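You operate a simulated robot arm through the tools that you are given. There is no shell and no other tool.

You run a simulated robot arm. Do the job below in one go: nothing can be reset, and whatever is moved stays where it is left.

Task
Try the green and orange drivers on the torque checker.
Fine: a driver that reads within 0.04 N m of its print goes back in its hole, one further off, high or low, into the orange tray; back off the test screw each time.

It is judged by the outcome, as a careful person would: the job done as asked, and still so three seconds after it is handed in. It fails if anything else is knocked over, pushed out of place, dropped, spilled or broken.

Robot
A 6-joint arm with a two-finger parallel gripper, fixed in place. Base frame: the origin is at the foot of the arm, x ahead of it, y to its left, z up; the work surface is at about z = 0. Readings come in m, degrees, newtons and seconds.
With the tool pointing down near the work surface it reaches from about 0.14 to 0.58 m from the base axis. Its first joint turns from -66.0 to 66.0 degrees. Payload 2.1 kg.
Tool frame: the origin (TCP) lies between the finger pads and is the grasp point; the fingertips stand 0.03 m ahead of it; z points along the fingers, y is the line along which they close. Largest opening 0.094 m; finger width 0.028, thickness 0.01; the body of the gripper, 0.05 by 0.096 m, starts 0.055 m behind the TCP.
Orientation is told as [roll, pitch, yaw] about the base's x, y, z axes, in that order, counted from this pose: with the fingers straight down and closing along the base's y, the tool's x points along the base's -x, its y along +y and its z along -z.

Tools
- The arm moves only by the tool arm_command. Its argument "commands" is a list of rows, each an object of numbers (a shift or turn left out is 0, a gripper value left out holds the last): "tx", "ty", "tz": the shift along the tool's x, y, z in mm; "rx", "ry", "rz": the turn, a rotation vector about the tool's x, y, z in degrees. In form: [{"tx": .., "ty": .., "tz": .., "rx": .., "ry": .., "rz": ..}, ...]. A call has 1 to 20 rows; each row is the pose to reach, as a shift and turn from the pose commanded when the call began, along the tool's axes at that moment. "gripper" is the gripper command, from -1 (fully open) to 1 (shut), values between in proportion, set as the call begins (left out, the last holds). A row lasts 0.2 s, in which the tool goes at most 0.05 m and 8.6 degrees; a call with a longer step from one row to the next is refused whole, and so is a gripper value outside its range. Where a pose cannot be reached the arm comes as near as it can. A force on the tool above 40 N (or 10 N above the force at the start of the call, whichever is more), or a blocked arm, ends the call early, and 0.2 s more pass. Each finger travels about 0.072 m/s and halts on what it meets, pressing with about 40 N; the grip force reading is that of the motor and also rises with nothing between the fingers. The clock runs only during rows and for 0.2 s after the last one: add rows that repeat a pose to give the fingers time. It gives the time, the measured TCP pose, the force on the tool (base axes), the opening and the grip force at its end, in the units of the frame above (readings bear some noise), with the torque about the TCP (base axes, N m) and any sound that the robot's microphone picked up.
- Cameras (640 x 400 px; columns grow to the right, rows downward): "scene" is fixed at [0.0471, -0.3579, 0.5078]; the picture's right is [0.87, -0.49, 0.00], its down [-0.16, -0.29, -0.94] and it looks along [0.47, 0.82, -0.33] (base axes); focal length 288 px, centre (320, 200). "wrist" rides on the gripper at [0.076, 0.014, -0.102] in the tool frame; the picture's right is [-0.18, 0.98, 0.00], its down [-0.75, -0.14, -0.64] and it looks along [-0.63, -0.12, 0.77] (tool axes); focal length 243 px, centre (320, 200). There is no depth. A picture from a camera that has moved, and an enlarged one, comes with that camera's place and axes in the base frame and with its lens.
- snapshot(camera): a new picture of that camera. It takes no simulated time.
- zoom(camera, box): a new picture of the part [left, top, right, bottom] of that camera's present view, enlarged. It takes no simulated time.
- hand_in(): hands the job in; it is judged then, once.

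Places have to be worked out from the pictures, the camera data and where the tool is seen. Open the gripper and draw the arm clear of the work before you hand the job in, unless the task says otherwise.

The tools are called after "Request:" by a JSON object that holds its "method" and its "body". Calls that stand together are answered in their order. arm_command: Moves the arm, as the interface text tells. Its arguments: {"type":"object","properties":{"commands":{"type":"array","items":{"type":"object","properties":{"tx":{"type":"number"},"ty":{"type":"number"},"tz":{"type":"number"},"rx":{"type":"number"},"ry":{"type":"number"},"rz":{"type":"number"}}}},"gripper":{"type":"number"}},"required":["commands"]} The other tools are called the same way: snapshot (camera) takes a picture; zoom (camera, box) takes an enlarged picture of a part of a camera's view; hand_in () hands the job in.

At the start:

```text
time: 0.0
position: [0.3874, 0.0035, 0.3892]
tcp_rot: [0.0, 0.1, -0.1]
force: [0.3, 0.6, 0.6]
ft_torque: [0.01, -0.02, -0.02]
finger_gap: 0.0943
finger_force: 0.1
```

scene: 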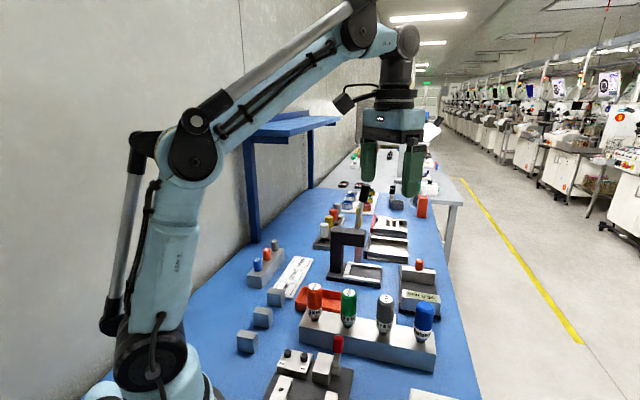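
wrist: 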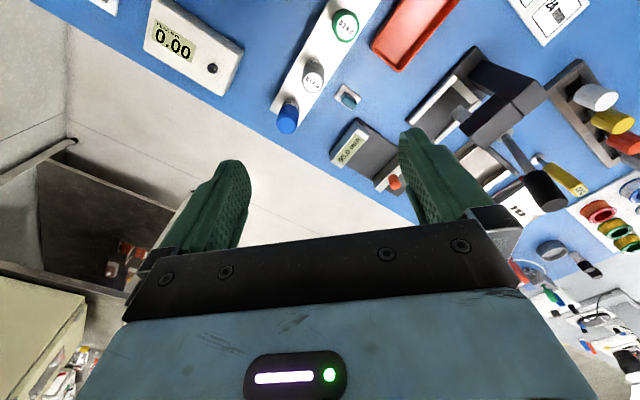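

I begin by looking closely at the bench: there is a rack with four drivers, an orange tray behind it, and a checker with a 0.00 display. I'll zoom in for details.

Request:
{"method": "zoom", "body": {"camera": "scene", "box": [220, 230, 480, 400]}}

Request:
{"method": "zoom", "body": {"camera": "wrist", "box": [80, 0, 400, 200]}}

Request:
{"method": "zoom", "body": {"camera": "wrist", "box": [320, 0, 640, 200]}}

```text
2.35 times, centred on (350, 315) of scene
camera zoom: at [0.0471, -0.3579, 0.5078], right [0.87, -0.49, 0.0], down [-0.16, -0.29, -0.94], along [0.47, 0.82, -0.33], focal length 677 px, centre (249, -71)
```

zoom: 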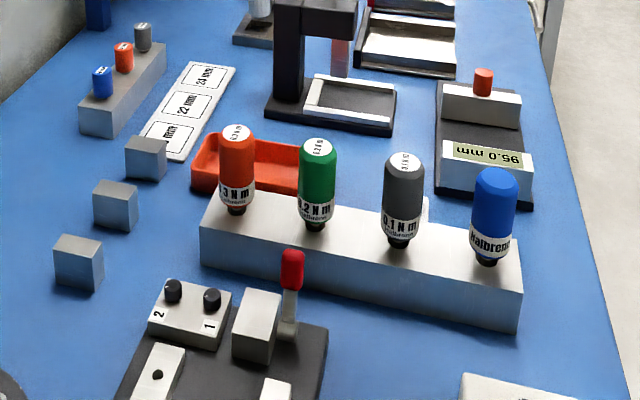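

```text
2.00 times, centred on (240, 100) of wrist
camera zoom: at [0.3097, 0.0178, 0.4918], right [0.18, 0.98, 0.0], down [0.75, -0.14, 0.64], along [0.63, -0.12, -0.77], focal length 485 px, centre (480, 400)
```

zoom: 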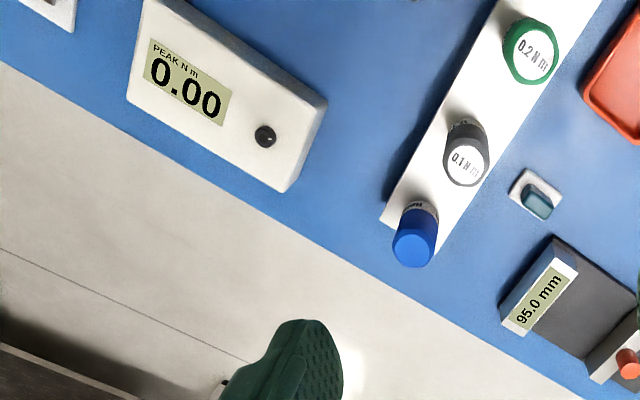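

```text
2.00 times, centred on (480, 100) of wrist
camera zoom: at [0.3097, 0.0178, 0.4918], right [0.18, 0.98, 0.0], down [0.75, -0.14, 0.64], along [0.63, -0.12, -0.77], focal length 485 px, centre (0, 400)
```

zoom: 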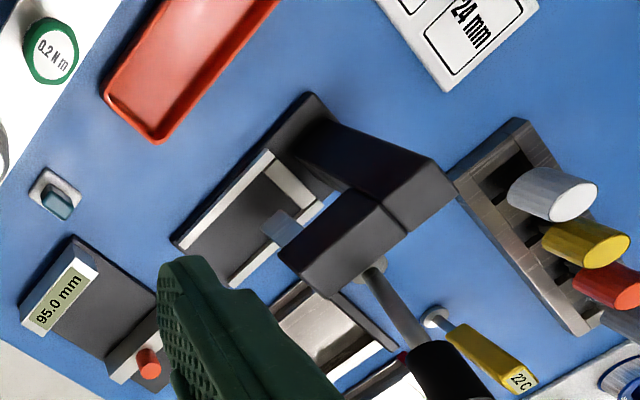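

The rack runs diagonally: orange near (0.29, 0.09), green (0.34, 0.04), grey (0.40, -0.01), blue (0.45, -0.06), tops at about z = 0.135. The checker is near (0.35, -0.19). I'll move above the checker, keeping high, to look at it.

Request:
{"method": "arm_command", "body": {"commands": [{"tx": 10, "ty": -34, "tz": 15}, {"tx": 19, "ty": -68, "tz": 30}, {"tx": 28, "ty": -102, "tz": 45}, {"tx": 38, "ty": -136, "tz": 60}, {"tx": 47, "ty": -170, "tz": 75}, {"tx": 57, "ty": -203, "tz": 89}, {"tx": 57, "ty": -203, "tz": 89}]}}

Request:
{"method": "snapshot", "body": {"camera": "wrist"}}

Request:
{"method": "snapshot", "body": {"camera": "scene"}}

```text
time: 1.6
position: [0.3288, -0.2005, 0.3016]
tcp_rot: [0.1, -0.1, 0.0]
force: [0.5, -0.5, 0.1]
ft_torque: [0.04, 0.01, 0.01]
finger_gap: 0.0941
finger_force: 0.0
```

```text
taken
camera wrist: at [0.2524, -0.1863, 0.4031], right [0.18, 0.98, 0.0], down [0.75, -0.14, 0.64], along [0.63, -0.12, -0.77], focal length 243 px, centre (320, 200)
```

wrist: 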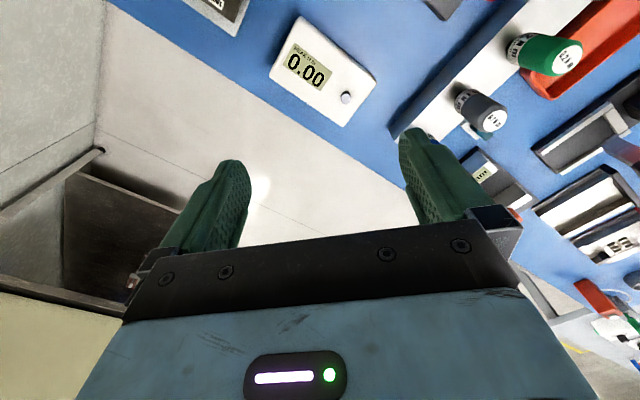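

```text
taken
```

scene: 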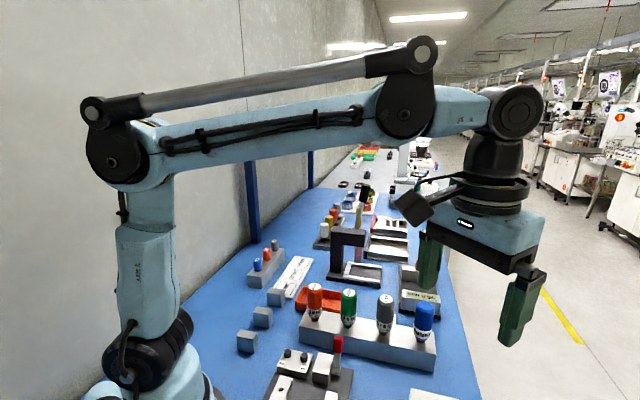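

The checker and its screw are visible near the top of the wrist view. I'll zoom in to see the screw head and the drivers' prints.

Request:
{"method": "zoom", "body": {"camera": "wrist", "box": [260, 10, 390, 130]}}

Request:
{"method": "zoom", "body": {"camera": "wrist", "box": [390, 0, 640, 150]}}

Request:
{"method": "zoom", "body": {"camera": "scene", "box": [295, 275, 445, 375]}}

```text
3.33 times, centred on (325, 70) of wrist
camera zoom: at [0.2524, -0.1863, 0.4031], right [0.18, 0.98, 0.0], down [0.75, -0.14, 0.64], along [0.63, -0.12, -0.77], focal length 809 px, centre (303, 633)
```

zoom: 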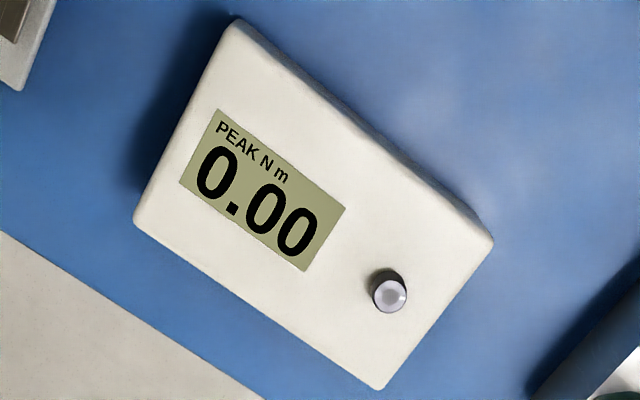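

```text
2.56 times, centred on (515, 75) of wrist
camera zoom: at [0.2524, -0.1863, 0.4031], right [0.18, 0.98, 0.0], down [0.75, -0.14, 0.64], along [0.63, -0.12, -0.77], focal length 621 px, centre (-179, 520)
```

zoom: 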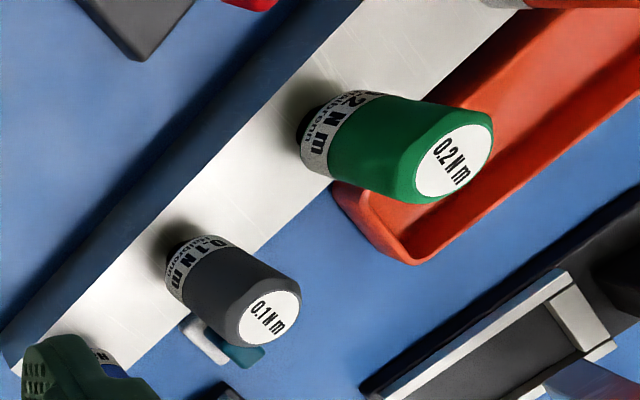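

```text
4.00 times, centred on (370, 325) of scene
camera zoom: at [0.0471, -0.3579, 0.5078], right [0.87, -0.49, 0.0], down [-0.16, -0.29, -0.94], along [0.47, 0.82, -0.33], focal length 1150 px, centre (120, -300)
```

zoom: 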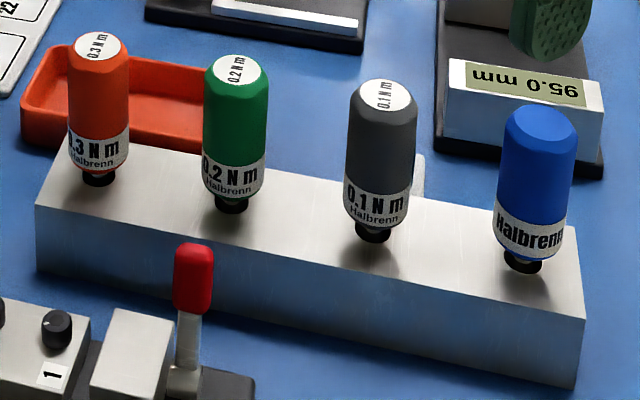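

Prints read: green "0.2 N m", orange "0.3 N m". I put the test screw's top at about (0.364, -0.171, 0.049) and the green cap at about (0.341, 0.043, 0.134). I'll go above green with the tool yawed -45° (fingers closing across the rack) and look again.

Request:
{"method": "arm_command", "body": {"commands": [{"tx": -2, "ty": 35, "tz": 2, "rz": 6.4}, {"tx": -4, "ty": 70, "tz": 4, "rz": 12.8}, {"tx": -6, "ty": 105, "tz": 6, "rz": 19.2}, {"tx": -8, "ty": 140, "tz": 8, "rz": 25.6}, {"tx": -9, "ty": 175, "tz": 8, "rz": 32}, {"tx": -11, "ty": 210, "tz": 8, "rz": 38.5}, {"tx": -12, "ty": 244, "tz": 8, "rz": 45}, {"tx": -12, "ty": 244, "tz": 8, "rz": 45}]}}

Request:
{"method": "snapshot", "body": {"camera": "wrist"}}

Request:
{"method": "snapshot", "body": {"camera": "scene"}}

```text
time: 3.4
position: [0.3392, 0.0445, 0.2947]
tcp_rot: [0.0, 0.0, -45.0]
force: [0.1, -0.5, 0.1]
ft_torque: [-0.02, -0.01, 0.0]
finger_gap: 0.0941
finger_force: 0.0
```

```text
taken
camera wrist: at [0.2955, 0.109, 0.3965], right [0.83, 0.56, 0.0], down [0.43, -0.63, 0.64], along [0.36, -0.53, -0.77], focal length 243 px, centre (320, 200)
```

wrist: 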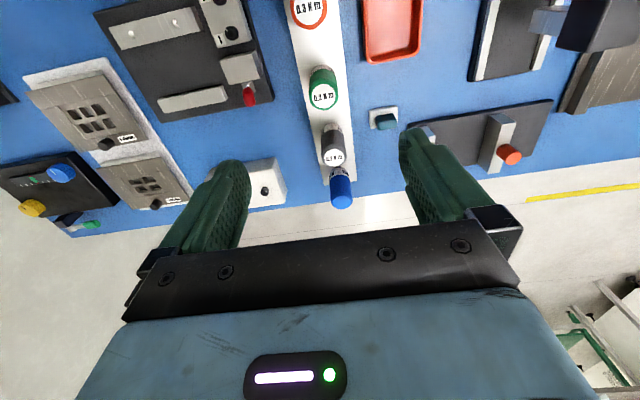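

```text
taken
```

scene: 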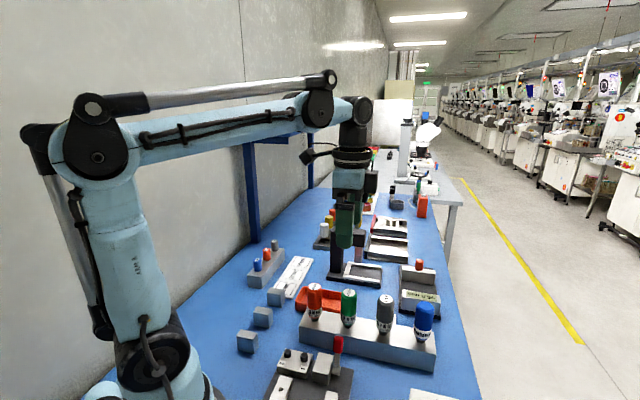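

Yaw sign is confirmed. I'll zoom in on the rack and the clamp with the red handle to refine positions.

Request:
{"method": "zoom", "body": {"camera": "wrist", "box": [200, 0, 440, 150]}}

Request:
{"method": "zoom", "body": {"camera": "wrist", "box": [180, 60, 400, 210]}}

```text
2.67 times, centred on (320, 75) of wrist
camera zoom: at [0.2955, 0.109, 0.3965], right [0.83, 0.56, 0.0], down [0.43, -0.63, 0.64], along [0.36, -0.53, -0.77], focal length 647 px, centre (320, 533)
```

zoom: 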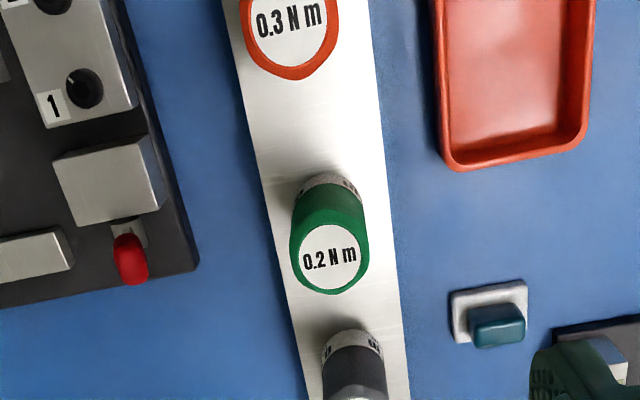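

```text
2.67 times, centred on (290, 135) of wrist
camera zoom: at [0.2955, 0.109, 0.3965], right [0.83, 0.56, 0.0], down [0.43, -0.63, 0.64], along [0.36, -0.53, -0.77], focal length 647 px, centre (400, 373)
```

zoom: 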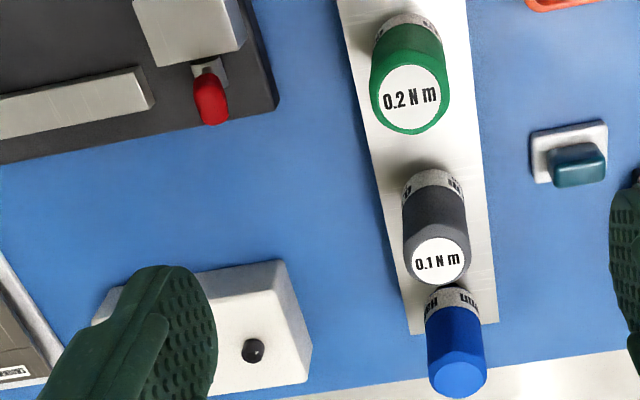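

The readings agree: rack axis at exactly -45°, green at ≈ (0.3440, 0.0453), orange ≈ (0.2920, 0.098), cap tops ≈ 0.131, screw ≈ (0.365, -0.171, 0.045). I'll partly close the gripper and descend to just above the green cap to check the alignment.

Request:
{"method": "arm_command", "body": {"commands": [{"tx": -1, "ty": 1, "tz": 25}, {"tx": -2, "ty": 2, "tz": 50}, {"tx": -3, "ty": 3, "tz": 75}, {"tx": -3, "ty": 3, "tz": 100}, {"tx": -3, "ty": 3, "tz": 118}, {"tx": -3, "ty": 3, "tz": 118}, {"tx": -3, "ty": 3, "tz": 118}], "gripper": -0.4}}

Request:
{"method": "snapshot", "body": {"camera": "wrist"}}

Request:
{"method": "zoom", "body": {"camera": "scene", "box": [250, 200, 450, 380]}}

```text
time: 5.0
position: [0.3447, 0.0438, 0.1752]
tcp_rot: [0.0, 0.1, -45.0]
force: [-0.3, -0.7, 0.0]
ft_torque: [-0.01, 0.01, 0.0]
finger_gap: 0.0659
finger_force: 0.1
```

```text
taken
camera wrist: at [0.301, 0.1091, 0.2767], right [0.82, 0.57, 0.0], down [0.43, -0.63, 0.64], along [0.36, -0.53, -0.77], focal length 243 px, centre (320, 200)
```

wrist: 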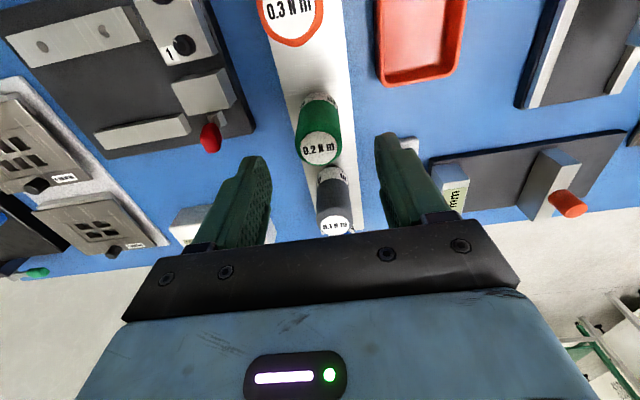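

```text
2.22 times, centred on (350, 290) of scene
camera zoom: at [0.0471, -0.3579, 0.5078], right [0.87, -0.49, 0.0], down [-0.16, -0.29, -0.94], along [0.47, 0.82, -0.33], focal length 639 px, centre (253, 0)
```

zoom: 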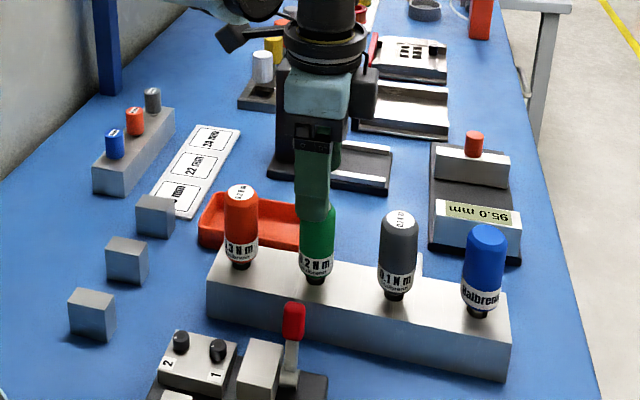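

The green cap sits centred between the fingers (predicted col 320,row 149; seen 319,148). I'll descend to about z = 0.10 and close on the handle.

Request:
{"method": "arm_command", "body": {"commands": [{"tz": 15}, {"tz": 30}, {"tz": 45}, {"tz": 60}, {"tz": 73}, {"tz": 73}]}}

Request:
{"method": "arm_command", "body": {"commands": [{"tz": 0}, {"tz": 0}, {"tz": 0}, {"tz": 0}], "gripper": 1}}

Request:
{"method": "snapshot", "body": {"camera": "wrist"}}

Request:
{"method": "zoom", "body": {"camera": "scene", "box": [270, 240, 450, 375]}}

```text
time: 6.4
position: [0.345, 0.0449, 0.1007]
tcp_rot: [0.0, 0.0, -44.9]
force: [-0.7, 0.1, 0.7]
ft_torque: [0.0, 0.01, 0.02]
finger_gap: 0.0657
finger_force: 0.1
```

```text
time: 7.4
position: [0.3445, 0.0443, 0.1022]
tcp_rot: [0.1, 0.0, -45.0]
force: [-0.6, -0.4, -0.5]
ft_torque: [-0.02, 0.01, 0.01]
finger_gap: 0.0318
finger_force: 40.2
```

```text
taken
camera wrist: at [0.3008, 0.1086, 0.2038], right [0.82, 0.57, 0.0], down [0.43, -0.63, 0.64], along [0.36, -0.53, -0.77], focal length 243 px, centre (320, 200)
```

wrist: 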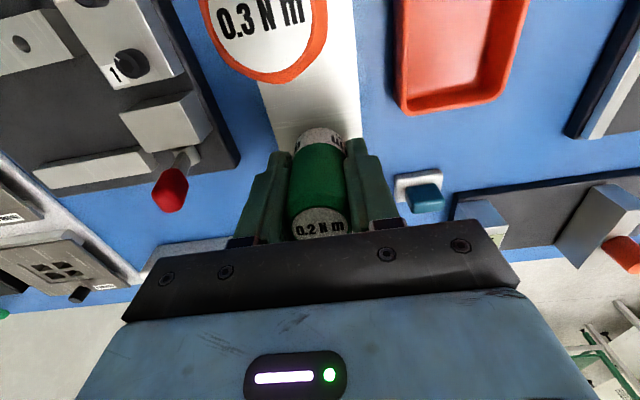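

```text
2.96 times, centred on (360, 308) of scene
camera zoom: at [0.0471, -0.3579, 0.5078], right [0.87, -0.49, 0.0], down [-0.16, -0.29, -0.94], along [0.47, 0.82, -0.33], focal length 852 px, centre (202, -118)
```

zoom: 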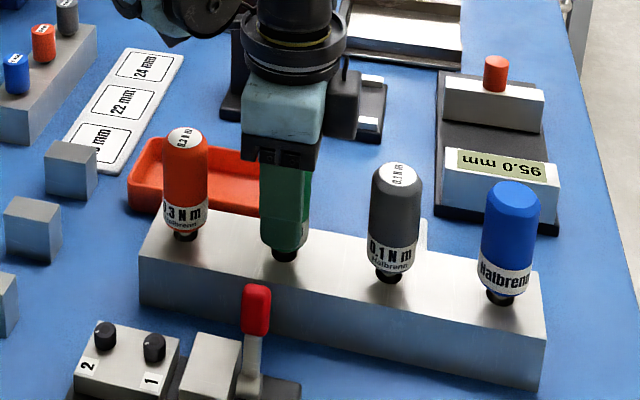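

Green is gripped (gap 32 mm, 40 N); its seated TCP is (0.3446, 0.0450, 0.1018). I'll lift straight up about 110 mm and see how long the blade/shaft is.

Request:
{"method": "arm_command", "body": {"commands": [{"tz": -10}, {"tz": -25}, {"tz": -40}, {"tz": -55}, {"tz": -70}, {"tz": -90}, {"tz": -110}, {"tz": -110}]}}

Request:
{"method": "snapshot", "body": {"camera": "wrist"}}

Request:
{"method": "zoom", "body": {"camera": "scene", "box": [270, 190, 450, 325]}}

```text
time: 9.2
position: [0.3449, 0.0453, 0.2147]
tcp_rot: [0.0, -0.1, -45.0]
force: [0.1, 0.2, -1.1]
ft_torque: [-0.01, -0.01, 0.0]
finger_gap: 0.032
finger_force: 39.8
```

```text
taken
camera wrist: at [0.3008, 0.1091, 0.3151], right [0.82, 0.57, 0.0], down [0.43, -0.63, 0.64], along [0.36, -0.53, -0.77], focal length 243 px, centre (320, 200)
```

wrist: 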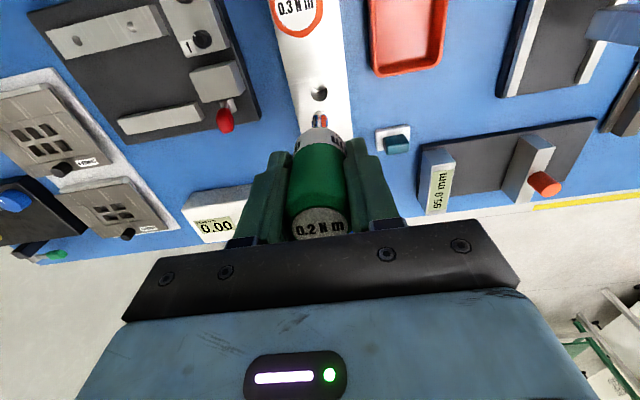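

```text
2.96 times, centred on (360, 258) of scene
camera zoom: at [0.0471, -0.3579, 0.5078], right [0.87, -0.49, 0.0], down [-0.16, -0.29, -0.94], along [0.47, 0.82, -0.33], focal length 852 px, centre (202, 30)
```

zoom: 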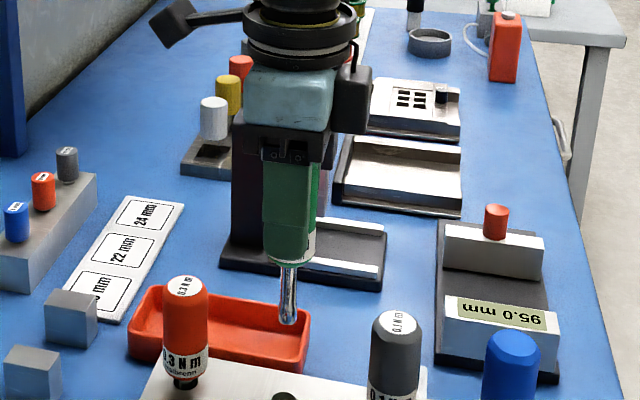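

A bright shaft with a socket-like tip hangs below the handle. I'll zoom in on the tip from both cameras to get its length and shape.

Request:
{"method": "zoom", "body": {"camera": "wrist", "box": [270, 70, 370, 170]}}

Request:
{"method": "zoom", "body": {"camera": "scene", "box": [330, 240, 390, 310]}}

```text
4.00 times, centred on (320, 120) of wrist
camera zoom: at [0.3008, 0.1091, 0.3151], right [0.82, 0.57, 0.0], down [0.43, -0.63, 0.64], along [0.36, -0.53, -0.77], focal length 970 px, centre (320, 520)
```

zoom: 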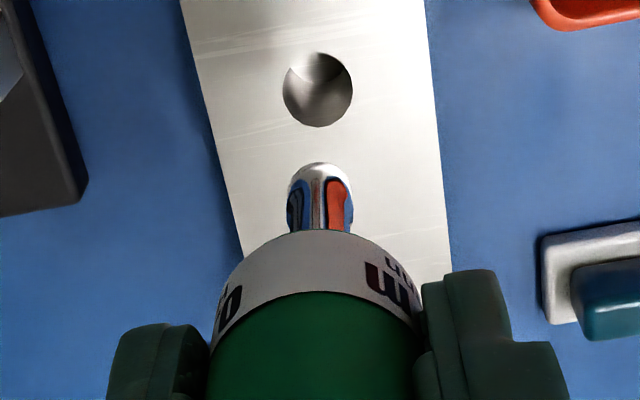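

```text
5.71 times, centred on (360, 275) of scene
camera zoom: at [0.0471, -0.3579, 0.5078], right [0.87, -0.49, 0.0], down [-0.16, -0.29, -0.94], along [0.47, 0.82, -0.33], focal length 1643 px, centre (91, -229)
```

zoom: 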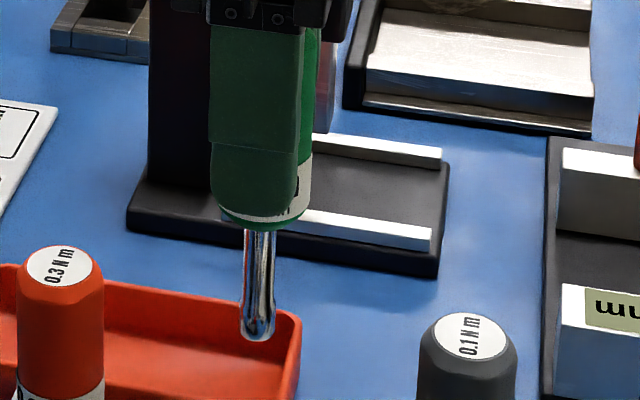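

The socket tip hangs about 0.099 m below the TCP, and the rack hole at (0.344, 0.045) has ample clearance. I'll raise 30 mm more, then carry it over to the checker while turning counter-clockwise to yaw +60°, which leaves room to turn clockwise and keeps the display in view.

Request:
{"method": "arm_command", "body": {"commands": [{"tz": -15}, {"tz": -30}, {"tx": -12, "ty": -10, "tz": -30, "rz": -7.5}, {"tx": -24, "ty": -20, "tz": -30, "rz": -15}, {"tx": -36, "ty": -30, "tz": -30, "rz": -22.5}, {"tx": -48, "ty": -40, "tz": -30, "rz": -30}, {"tx": -60, "ty": -50, "tz": -30, "rz": -37.5}, {"tx": -72, "ty": -60, "tz": -30, "rz": -45}, {"tx": -84, "ty": -69, "tz": -30, "rz": -52.5}, {"tx": -96, "ty": -79, "tz": -30, "rz": -60}, {"tx": -108, "ty": -89, "tz": -30, "rz": -67.5}, {"tx": -120, "ty": -99, "tz": -30, "rz": -75}, {"tx": -132, "ty": -109, "tz": -30, "rz": -82.5}, {"tx": -144, "ty": -119, "tz": -30, "rz": -90}, {"tx": -156, "ty": -129, "tz": -30, "rz": -97.5}, {"tx": -167, "ty": -138, "tz": -30, "rz": -105}, {"tx": -167, "ty": -138, "tz": -30, "rz": -105}]}}

Request:
{"method": "snapshot", "body": {"camera": "wrist"}}

Request:
{"method": "snapshot", "body": {"camera": "scene"}}

```text
time: 12.8
position: [0.3646, -0.171, 0.2418]
tcp_rot: [0.1, 0.0, 60.1]
force: [0.2, 1.0, -0.4]
ft_torque: [-0.02, -0.01, -0.02]
finger_gap: 0.0319
finger_force: 39.8
```

```text
taken
camera wrist: at [0.3152, -0.2303, 0.3438], right [-0.76, 0.65, 0.0], down [0.5, 0.58, 0.64], along [0.42, 0.49, -0.77], focal length 243 px, centre (320, 200)
```

wrist: 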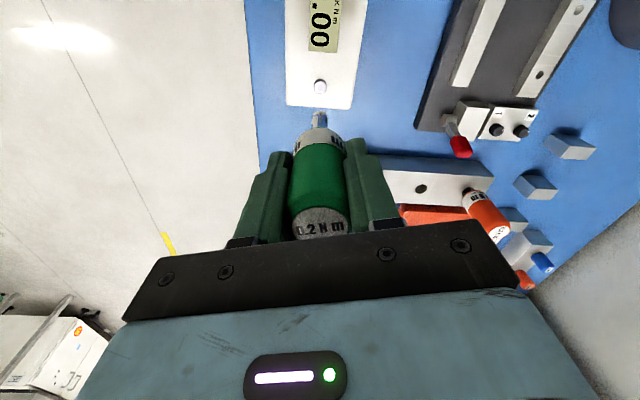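

```text
taken
```

scene: 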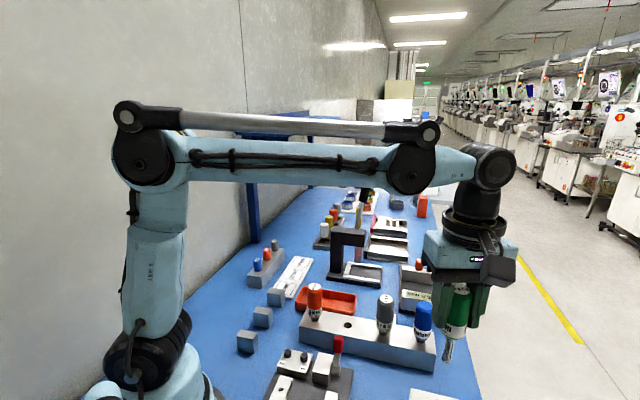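

Carried over cleanly. I'll zoom on the screw and the socket tip to check the screw's shape and alignment.

Request:
{"method": "zoom", "body": {"camera": "wrist", "box": [270, 60, 370, 150]}}

Request:
{"method": "zoom", "body": {"camera": "wrist", "box": [280, 0, 370, 110]}}

Request:
{"method": "zoom", "body": {"camera": "scene", "box": [400, 270, 500, 400]}}

```text
4.44 times, centred on (320, 105) of wrist
camera zoom: at [0.3152, -0.2303, 0.3438], right [-0.76, 0.65, 0.0], down [0.5, 0.58, 0.64], along [0.42, 0.49, -0.77], focal length 1078 px, centre (320, 622)
```

zoom: 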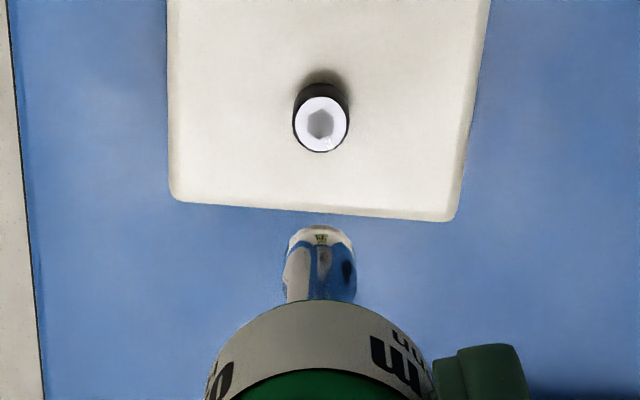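

```text
3.64 times, centred on (325, 55) of wrist
camera zoom: at [0.3152, -0.2303, 0.3438], right [-0.76, 0.65, 0.0], down [0.5, 0.58, 0.64], along [0.42, 0.49, -0.77], focal length 882 px, centre (302, 727)
```

zoom: 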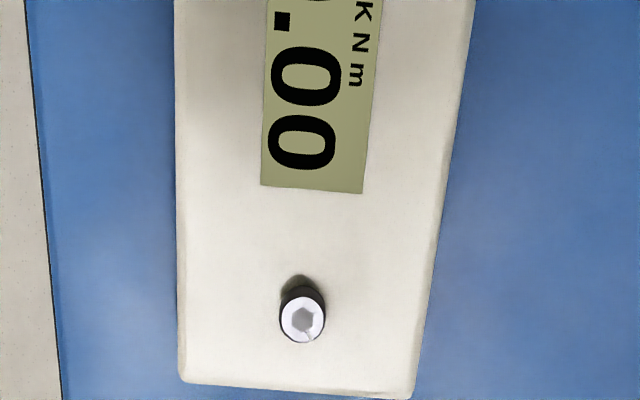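

```text
3.08 times, centred on (450, 335) of scene
camera zoom: at [0.0471, -0.3579, 0.5078], right [0.87, -0.49, 0.0], down [-0.16, -0.29, -0.94], along [0.47, 0.82, -0.33], focal length 885 px, centre (-80, -215)
```

zoom: 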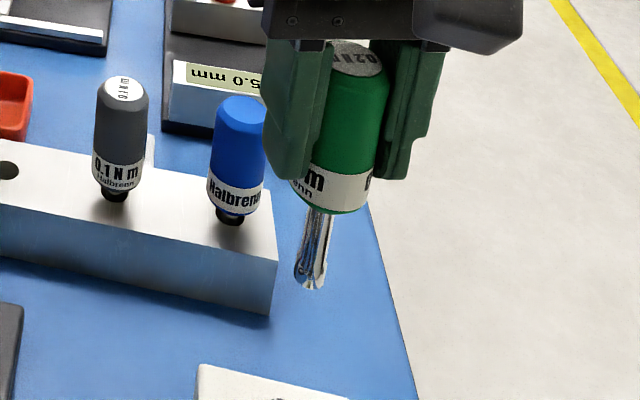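

The screw is a ~15 mm post with a hex recess on its top at about (0.3663, -0.1705, 0.046). Sideways the tip and screw share the same image column, so I'll nudge ~1.5 mm forward and come down to about 20 mm above it.

Request:
{"method": "arm_command", "body": {"commands": [{"tx": -0.5, "tz": 20}, {"tx": -1, "tz": 40}, {"tx": -1.5, "tz": 60}, {"tx": -1.5, "tz": 75}, {"tx": -1.5, "tz": 75}, {"tx": -1.5, "tz": 75}]}}

Request:
{"method": "zoom", "body": {"camera": "wrist", "box": [280, 60, 360, 140]}}

Request:
{"method": "snapshot", "body": {"camera": "wrist"}}

Request:
{"method": "zoom", "body": {"camera": "scene", "box": [390, 320, 490, 400]}}

```text
time: 14.2
position: [0.3658, -0.1698, 0.1669]
tcp_rot: [0.0, 0.0, 59.9]
force: [0.1, -0.7, -0.2]
ft_torque: [0.01, 0.0, -0.03]
finger_gap: 0.0318
finger_force: 39.7
```

```text
5.00 times, centred on (320, 100) of wrist
camera zoom: at [0.3159, -0.2285, 0.2692], right [-0.76, 0.65, 0.0], down [0.5, 0.58, 0.64], along [0.42, 0.49, -0.77], focal length 1213 px, centre (320, 700)
```

zoom: 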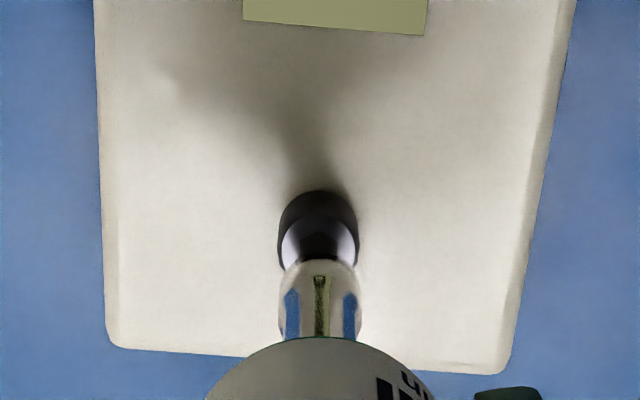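

```text
taken
camera wrist: at [0.3159, -0.2285, 0.2692], right [-0.76, 0.65, 0.0], down [0.5, 0.58, 0.64], along [0.42, 0.49, -0.77], focal length 243 px, centre (320, 200)
```

wrist: 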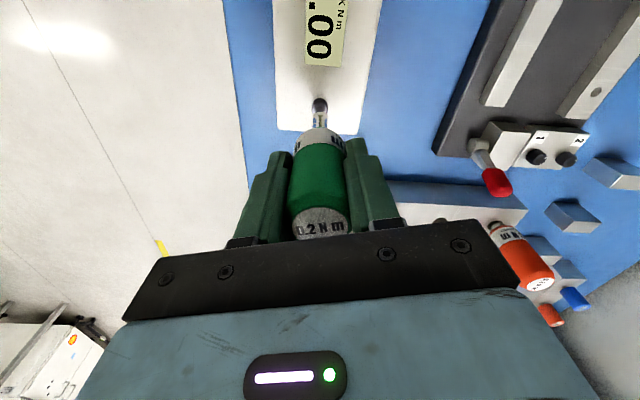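

```text
5.00 times, centred on (440, 360) of scene
camera zoom: at [0.0471, -0.3579, 0.5078], right [0.87, -0.49, 0.0], down [-0.16, -0.29, -0.94], along [0.47, 0.82, -0.33], focal length 1438 px, centre (-280, -600)
```

zoom: 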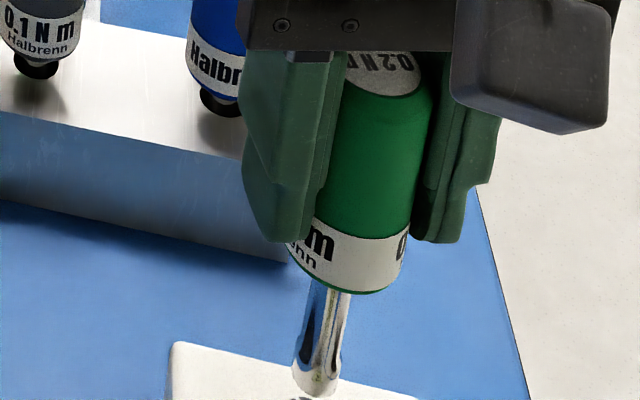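

Sideways error is about 0.4 mm and the forward error perhaps 1 mm. I'll correct these and come down another 16 mm for a last close look before contact.

Request:
{"method": "arm_command", "body": {"commands": [{"tx": -0.8, "ty": -0.3, "tz": 8}, {"tx": -0.8, "ty": -0.3, "tz": 16}, {"tx": -0.8, "ty": -0.3, "tz": 16}]}}

Request:
{"method": "zoom", "body": {"camera": "wrist", "box": [290, 70, 350, 130]}}

Request:
{"method": "zoom", "body": {"camera": "scene", "box": [400, 340, 480, 400]}}

```text
time: 15.0
position: [0.3673, -0.17, 0.1513]
tcp_rot: [-0.1, -0.1, 60.0]
force: [-0.6, 1.1, 8.2]
ft_torque: [0.11, 0.05, -0.01]
finger_gap: 0.0319
finger_force: 40.0
```

```text
6.67 times, centred on (320, 100) of wrist
camera zoom: at [0.3163, -0.2283, 0.2538], right [-0.76, 0.65, 0.0], down [0.5, 0.58, 0.64], along [0.42, 0.49, -0.77], focal length 1618 px, centre (320, 867)
```

zoom: 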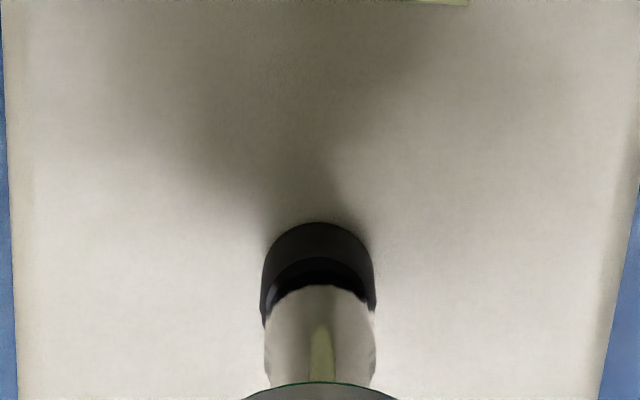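

```text
6.67 times, centred on (440, 370) of scene
camera zoom: at [0.0471, -0.3578, 0.5078], right [0.87, -0.49, 0.0], down [-0.16, -0.29, -0.94], along [0.47, 0.82, -0.33], focal length 1917 px, centre (-480, -933)
```

zoom: 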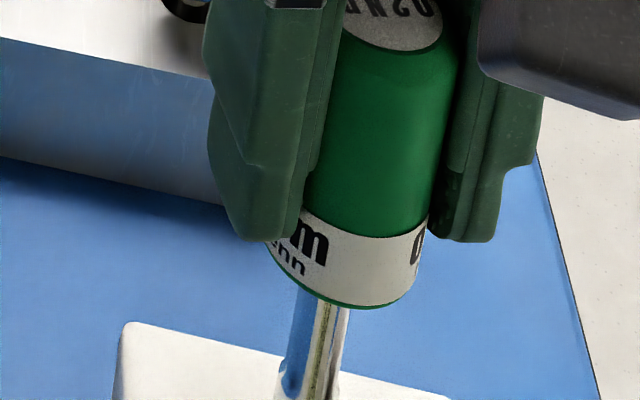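

I already feel 8 N upward: the tip touches at TCP z ≈ 0.152. I'll look much closer at the contact from the wrist camera before turning anything.

Request:
{"method": "zoom", "body": {"camera": "wrist", "box": [306, 94, 334, 122]}}

Request:
{"method": "snapshot", "body": {"camera": "wrist"}}

Request:
{"method": "zoom", "body": {"camera": "scene", "box": [425, 380, 455, 400]}}

```text
14.29 times, centred on (320, 108) of wrist
camera zoom: at [0.3163, -0.2283, 0.2538], right [-0.76, 0.65, 0.0], down [0.5, 0.58, 0.64], along [0.42, 0.49, -0.77], focal length 3466 px, centre (320, 1514)
```

zoom: 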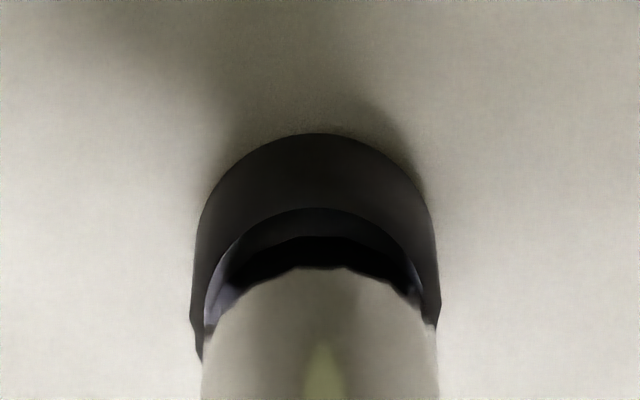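

```text
taken
camera wrist: at [0.3163, -0.2283, 0.2538], right [-0.76, 0.65, 0.0], down [0.5, 0.58, 0.64], along [0.42, 0.49, -0.77], focal length 243 px, centre (320, 200)
```

wrist: 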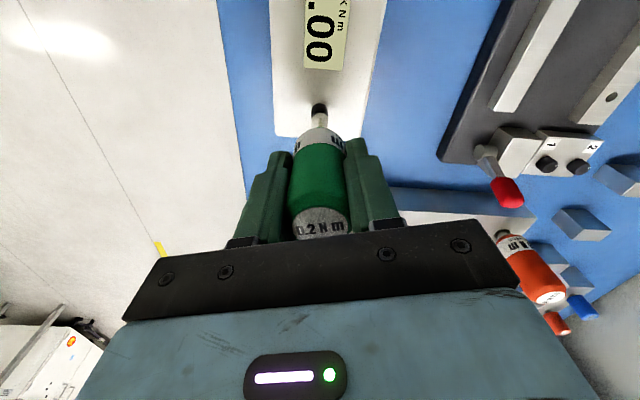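

```text
16.00 times, centred on (440, 390) of scene
camera zoom: at [0.0471, -0.3578, 0.5078], right [0.87, -0.49, 0.0], down [-0.16, -0.29, -0.94], along [0.47, 0.82, -0.33], focal length 4601 px, centre (-1600, -2840)
```

zoom: 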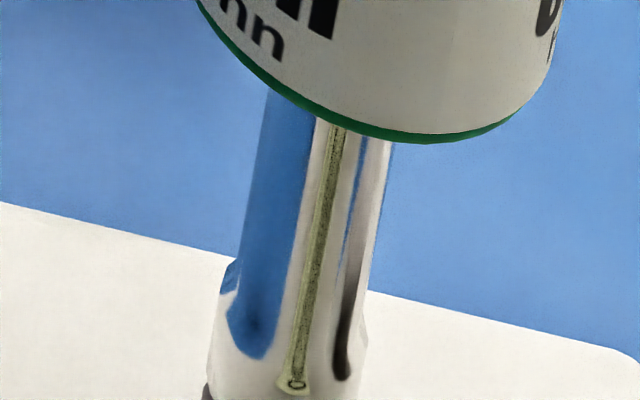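

The bit touches the screw but the forward (view-direction) alignment is ambiguous in this one view. I'll lift 6 mm and turn the tool 90° so the same offset shows up as a sideways offset from the other direction.

Request:
{"method": "arm_command", "body": {"commands": [{"tz": -3}, {"tz": -6}, {"tz": -6, "rz": 8.2}, {"tz": -6, "rz": 16.4}, {"tz": -6, "rz": 24.6}, {"tz": -6, "rz": 32.8}, {"tz": -6, "rz": 41}, {"tz": -6, "rz": 49.2}, {"tz": -6, "rz": 57.4}, {"tz": -6, "rz": 65.6}, {"tz": -6, "rz": 73.8}, {"tz": -6, "rz": 82}, {"tz": -6, "rz": 90}, {"tz": -6, "rz": 90}, {"tz": -6, "rz": 90}]}}

Request:
{"method": "snapshot", "body": {"camera": "wrist"}}

Request:
{"method": "zoom", "body": {"camera": "wrist", "box": [300, 80, 340, 120]}}

Request:
{"method": "zoom", "body": {"camera": "scene", "box": [420, 375, 460, 400]}}

```text
time: 18.2
position: [0.3675, -0.1697, 0.1559]
tcp_rot: [0.0, 0.0, -29.9]
force: [0.2, 0.3, -0.8]
ft_torque: [-0.01, 0.0, 0.01]
finger_gap: 0.0317
finger_force: 40.2
```

```text
taken
camera wrist: at [0.3082, -0.1188, 0.2588], right [0.65, 0.76, 0.0], down [0.58, -0.5, 0.64], along [0.49, -0.42, -0.77], focal length 243 px, centre (320, 200)
```

wrist: 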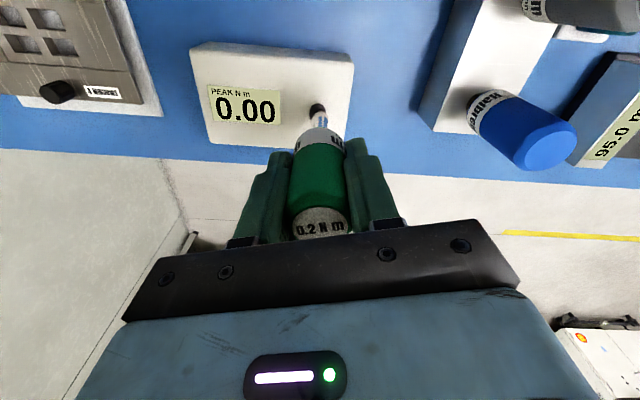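

```text
10.00 times, centred on (320, 100) of wrist
camera zoom: at [0.3082, -0.1188, 0.2588], right [0.65, 0.76, 0.0], down [0.58, -0.5, 0.64], along [0.49, -0.42, -0.77], focal length 2426 px, centre (320, 1200)
```

zoom: 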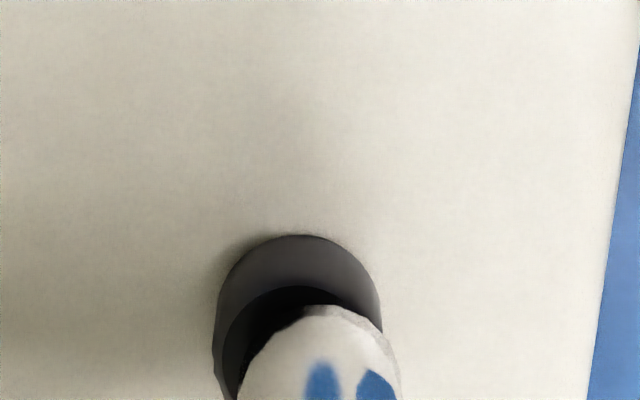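

```text
16.00 times, centred on (440, 388) of scene
camera zoom: at [0.0471, -0.3579, 0.5078], right [0.87, -0.49, 0.0], down [-0.16, -0.29, -0.94], along [0.47, 0.82, -0.33], focal length 4601 px, centre (-1600, -2800)
```

zoom: 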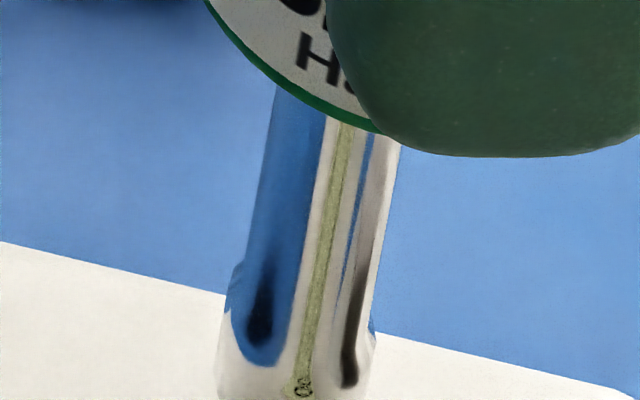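

From this side the tip is 1.9 mm too far along (+0.65, +0.76). I'll correct by ty = -1.9 mm, and turn back to yaw +60° to check again there.

Request:
{"method": "arm_command", "body": {"commands": [{"ty": -1.9}, {"ty": -1.9, "rz": -8.2}, {"ty": -1.9, "rz": -16.4}, {"ty": -1.9, "rz": -24.6}, {"ty": -1.9, "rz": -32.8}, {"ty": -1.9, "rz": -41}, {"ty": -1.9, "rz": -49.2}, {"ty": -1.9, "rz": -57.4}, {"ty": -1.9, "rz": -65.6}, {"ty": -1.9, "rz": -73.8}, {"ty": -1.9, "rz": -82}, {"ty": -1.9, "rz": -90}, {"ty": -1.9, "rz": -90}, {"ty": -1.9, "rz": -90}]}}

Request:
{"method": "zoom", "body": {"camera": "wrist", "box": [300, 80, 340, 120]}}

Request:
{"method": "zoom", "body": {"camera": "scene", "box": [420, 375, 460, 400]}}

```text
time: 21.2
position: [0.3669, -0.1717, 0.1579]
tcp_rot: [0.0, 0.0, 60.1]
force: [-0.4, 0.2, -1.4]
ft_torque: [0.01, -0.01, 0.04]
finger_gap: 0.0316
finger_force: 40.5
```

```text
10.00 times, centred on (320, 100) of wrist
camera zoom: at [0.316, -0.2299, 0.2589], right [-0.76, 0.65, 0.0], down [0.5, 0.58, 0.64], along [0.42, 0.49, -0.77], focal length 2426 px, centre (320, 1200)
```

zoom: 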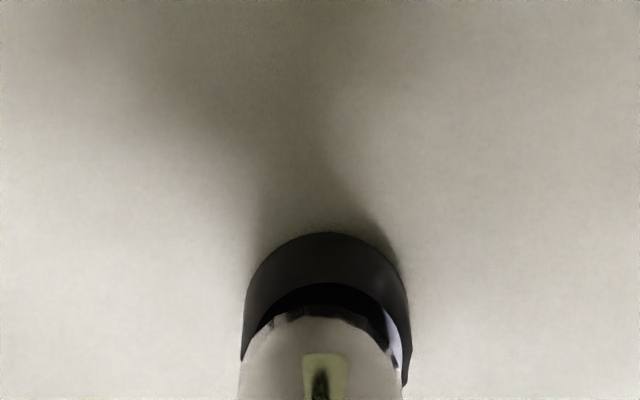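

```text
16.00 times, centred on (440, 388) of scene
camera zoom: at [0.0471, -0.3579, 0.5078], right [0.87, -0.49, 0.0], down [-0.16, -0.29, -0.94], along [0.47, 0.82, -0.33], focal length 4601 px, centre (-1600, -2800)
```

zoom: 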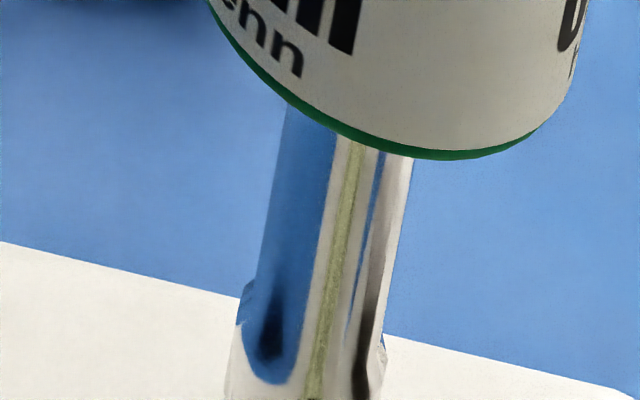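

Now the tip and screw are concentric within ~0.4 mm in both views, consistent with face contact at TCP z ≈ 0.152. I'll nudge 0.4 mm sideways and lower gently until light contact.

Request:
{"method": "arm_command", "body": {"commands": [{"ty": 0.4, "tz": 2}, {"ty": 0.4, "tz": 4}, {"ty": 0.4, "tz": 4.7}, {"ty": 0.4, "tz": 4.7}]}}

Request:
{"method": "zoom", "body": {"camera": "wrist", "box": [300, 80, 340, 120]}}

```text
time: 22.2
position: [0.3664, -0.1704, 0.1518]
tcp_rot: [0.0, -0.1, 59.9]
force: [-0.1, 1.0, 1.7]
ft_torque: [0.06, 0.04, -0.01]
finger_gap: 0.0321
finger_force: 39.7
```

```text
10.00 times, centred on (320, 100) of wrist
camera zoom: at [0.3156, -0.2291, 0.2542], right [-0.76, 0.65, 0.0], down [0.5, 0.58, 0.64], along [0.42, 0.49, -0.77], focal length 2426 px, centre (320, 1200)
```

zoom: 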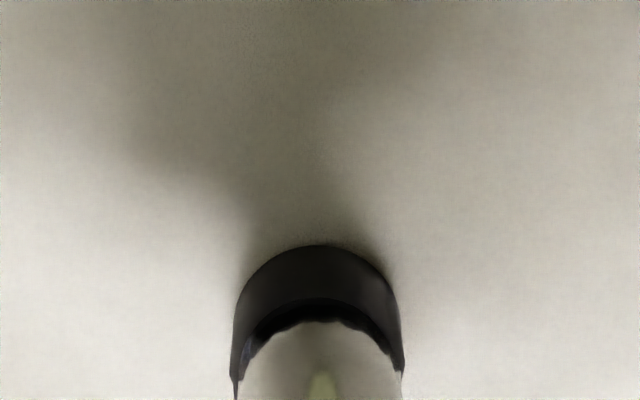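

Light contact now (≈2.5 N), well centred. I'll press slightly more (+0.6 mm) and turn clockwise 30° to see whether the bit engages, watching force, torque and the display.

Request:
{"method": "arm_command", "body": {"commands": [{"tz": 0.6}, {"tz": 0.6, "rz": 5}, {"tz": 0.6, "rz": 10}, {"tz": 0.6, "rz": 15}, {"tz": 0.6, "rz": 20}, {"tz": 0.6, "rz": 25}, {"tz": 0.6, "rz": 30}]}}

Request:
{"method": "snapshot", "body": {"camera": "wrist"}}

Request:
{"method": "zoom", "body": {"camera": "wrist", "box": [270, 20, 350, 120]}}

```text
time: 23.8
position: [0.3667, -0.1711, 0.1518]
tcp_rot: [0.0, 0.0, 29.9]
force: [0.1, 0.1, 2.4]
ft_torque: [-0.03, 0.01, 0.01]
finger_gap: 0.032
finger_force: 40.5
```

```text
taken
camera wrist: at [0.2931, -0.196, 0.254], right [-0.33, 0.94, 0.0], down [0.72, 0.25, 0.64], along [0.61, 0.21, -0.77], focal length 243 px, centre (320, 200)
```

wrist: 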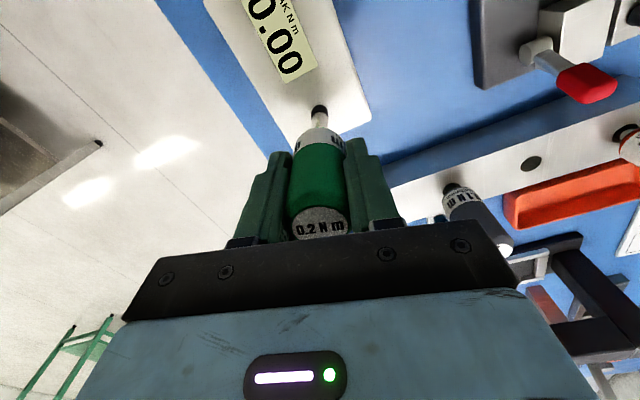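

```text
4.00 times, centred on (310, 70) of wrist
camera zoom: at [0.2931, -0.196, 0.254], right [-0.33, 0.94, 0.0], down [0.72, 0.25, 0.64], along [0.61, 0.21, -0.77], focal length 970 px, centre (360, 720)
```

zoom: 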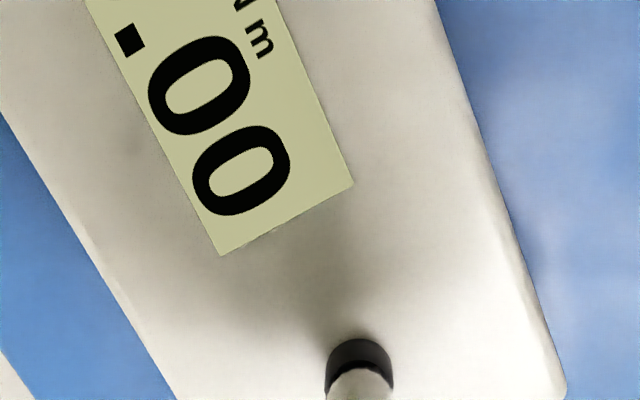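

The display still shows 0.00, so it is either not engaged or turning freely. I'll press a bit more (another 0.8 mm, expecting about 10 N) and continue clockwise 60°.

Request:
{"method": "arm_command", "body": {"commands": [{"tz": 0.4}, {"tz": 0.8}, {"tz": 0.8, "rz": 5}, {"tz": 0.8, "rz": 10}, {"tz": 0.8, "rz": 15}, {"tz": 0.8, "rz": 20}, {"tz": 0.8, "rz": 25}, {"tz": 0.8, "rz": 30}, {"tz": 0.8, "rz": 35}, {"tz": 0.8, "rz": 40}, {"tz": 0.8, "rz": 45}, {"tz": 0.8, "rz": 50}, {"tz": 0.8, "rz": 55}, {"tz": 0.8, "rz": 60}]}}

Request:
{"method": "snapshot", "body": {"camera": "wrist"}}

Request:
{"method": "zoom", "body": {"camera": "wrist", "box": [300, 80, 340, 120]}}

```text
time: 26.8
position: [0.3661, -0.1717, 0.1511]
tcp_rot: [0.1, 0.0, -30.1]
force: [0.1, -0.9, 8.1]
ft_torque: [-0.03, -0.03, 0.13]
finger_gap: 0.0319
finger_force: 40.6
```

```text
taken
camera wrist: at [0.3071, -0.1201, 0.2529], right [0.65, 0.76, 0.0], down [0.58, -0.5, 0.64], along [0.49, -0.42, -0.77], focal length 243 px, centre (320, 200)
```

wrist: 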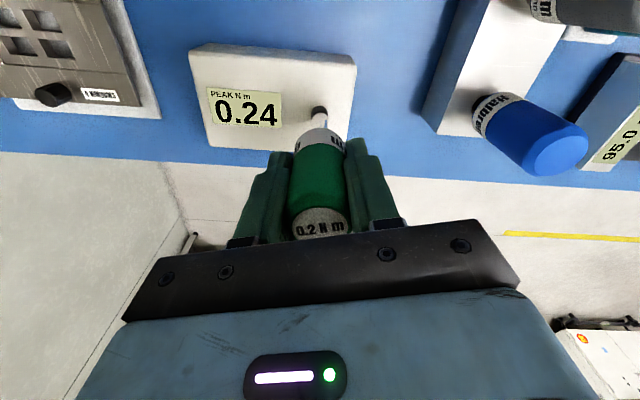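

```text
10.00 times, centred on (320, 100) of wrist
camera zoom: at [0.3071, -0.1201, 0.2529], right [0.65, 0.76, 0.0], down [0.58, -0.5, 0.64], along [0.49, -0.42, -0.77], focal length 2426 px, centre (320, 1200)
```

zoom: 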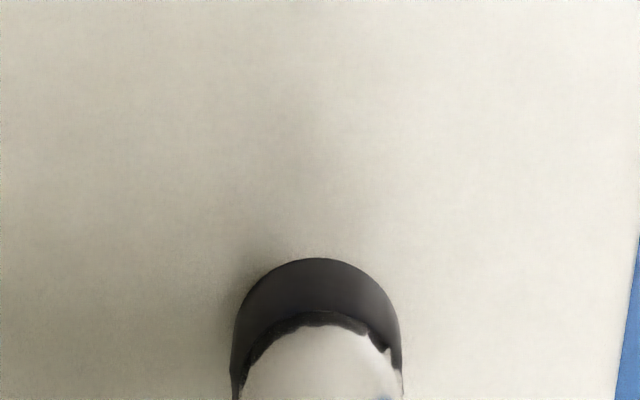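

The bit engages with ~8 N push: the display shows 0.24 and rising or clicked – I can't tell yet, as no sound came. I'll zoom in on the display and keep turning clockwise in small steps until the click or a steady peak.

Request:
{"method": "zoom", "body": {"camera": "wrist", "box": [190, 70, 310, 140]}}

Request:
{"method": "arm_command", "body": {"commands": [{"rz": 4}, {"rz": 8}, {"rz": 12}]}}

Request:
{"method": "snapshot", "body": {"camera": "wrist"}}

```text
5.33 times, centred on (250, 105) of wrist
camera zoom: at [0.3071, -0.1201, 0.2529], right [0.65, 0.76, 0.0], down [0.58, -0.5, 0.64], along [0.49, -0.42, -0.77], focal length 1294 px, centre (693, 707)
```

zoom: 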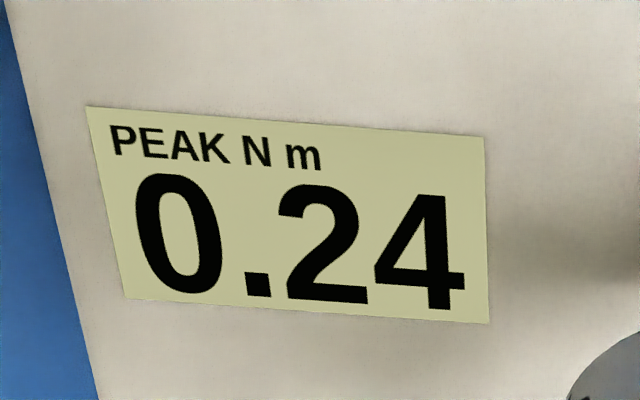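

```text
time: 27.6
position: [0.366, -0.1724, 0.1509]
tcp_rot: [0.1, 0.0, -42.1]
force: [-0.5, -2.1, 1.8]
ft_torque: [-0.14, 0.03, 0.19]
finger_gap: 0.0319
finger_force: 39.8
```

```text
taken
camera wrist: at [0.3186, -0.1088, 0.253], right [0.8, 0.61, 0.0], down [0.46, -0.61, 0.64], along [0.39, -0.51, -0.77], focal length 243 px, centre (320, 200)
```

wrist: 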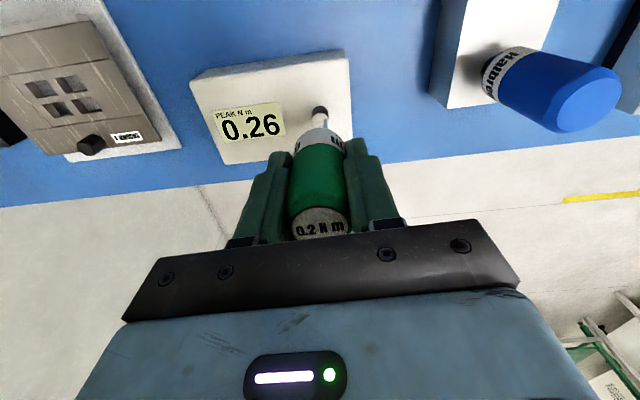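

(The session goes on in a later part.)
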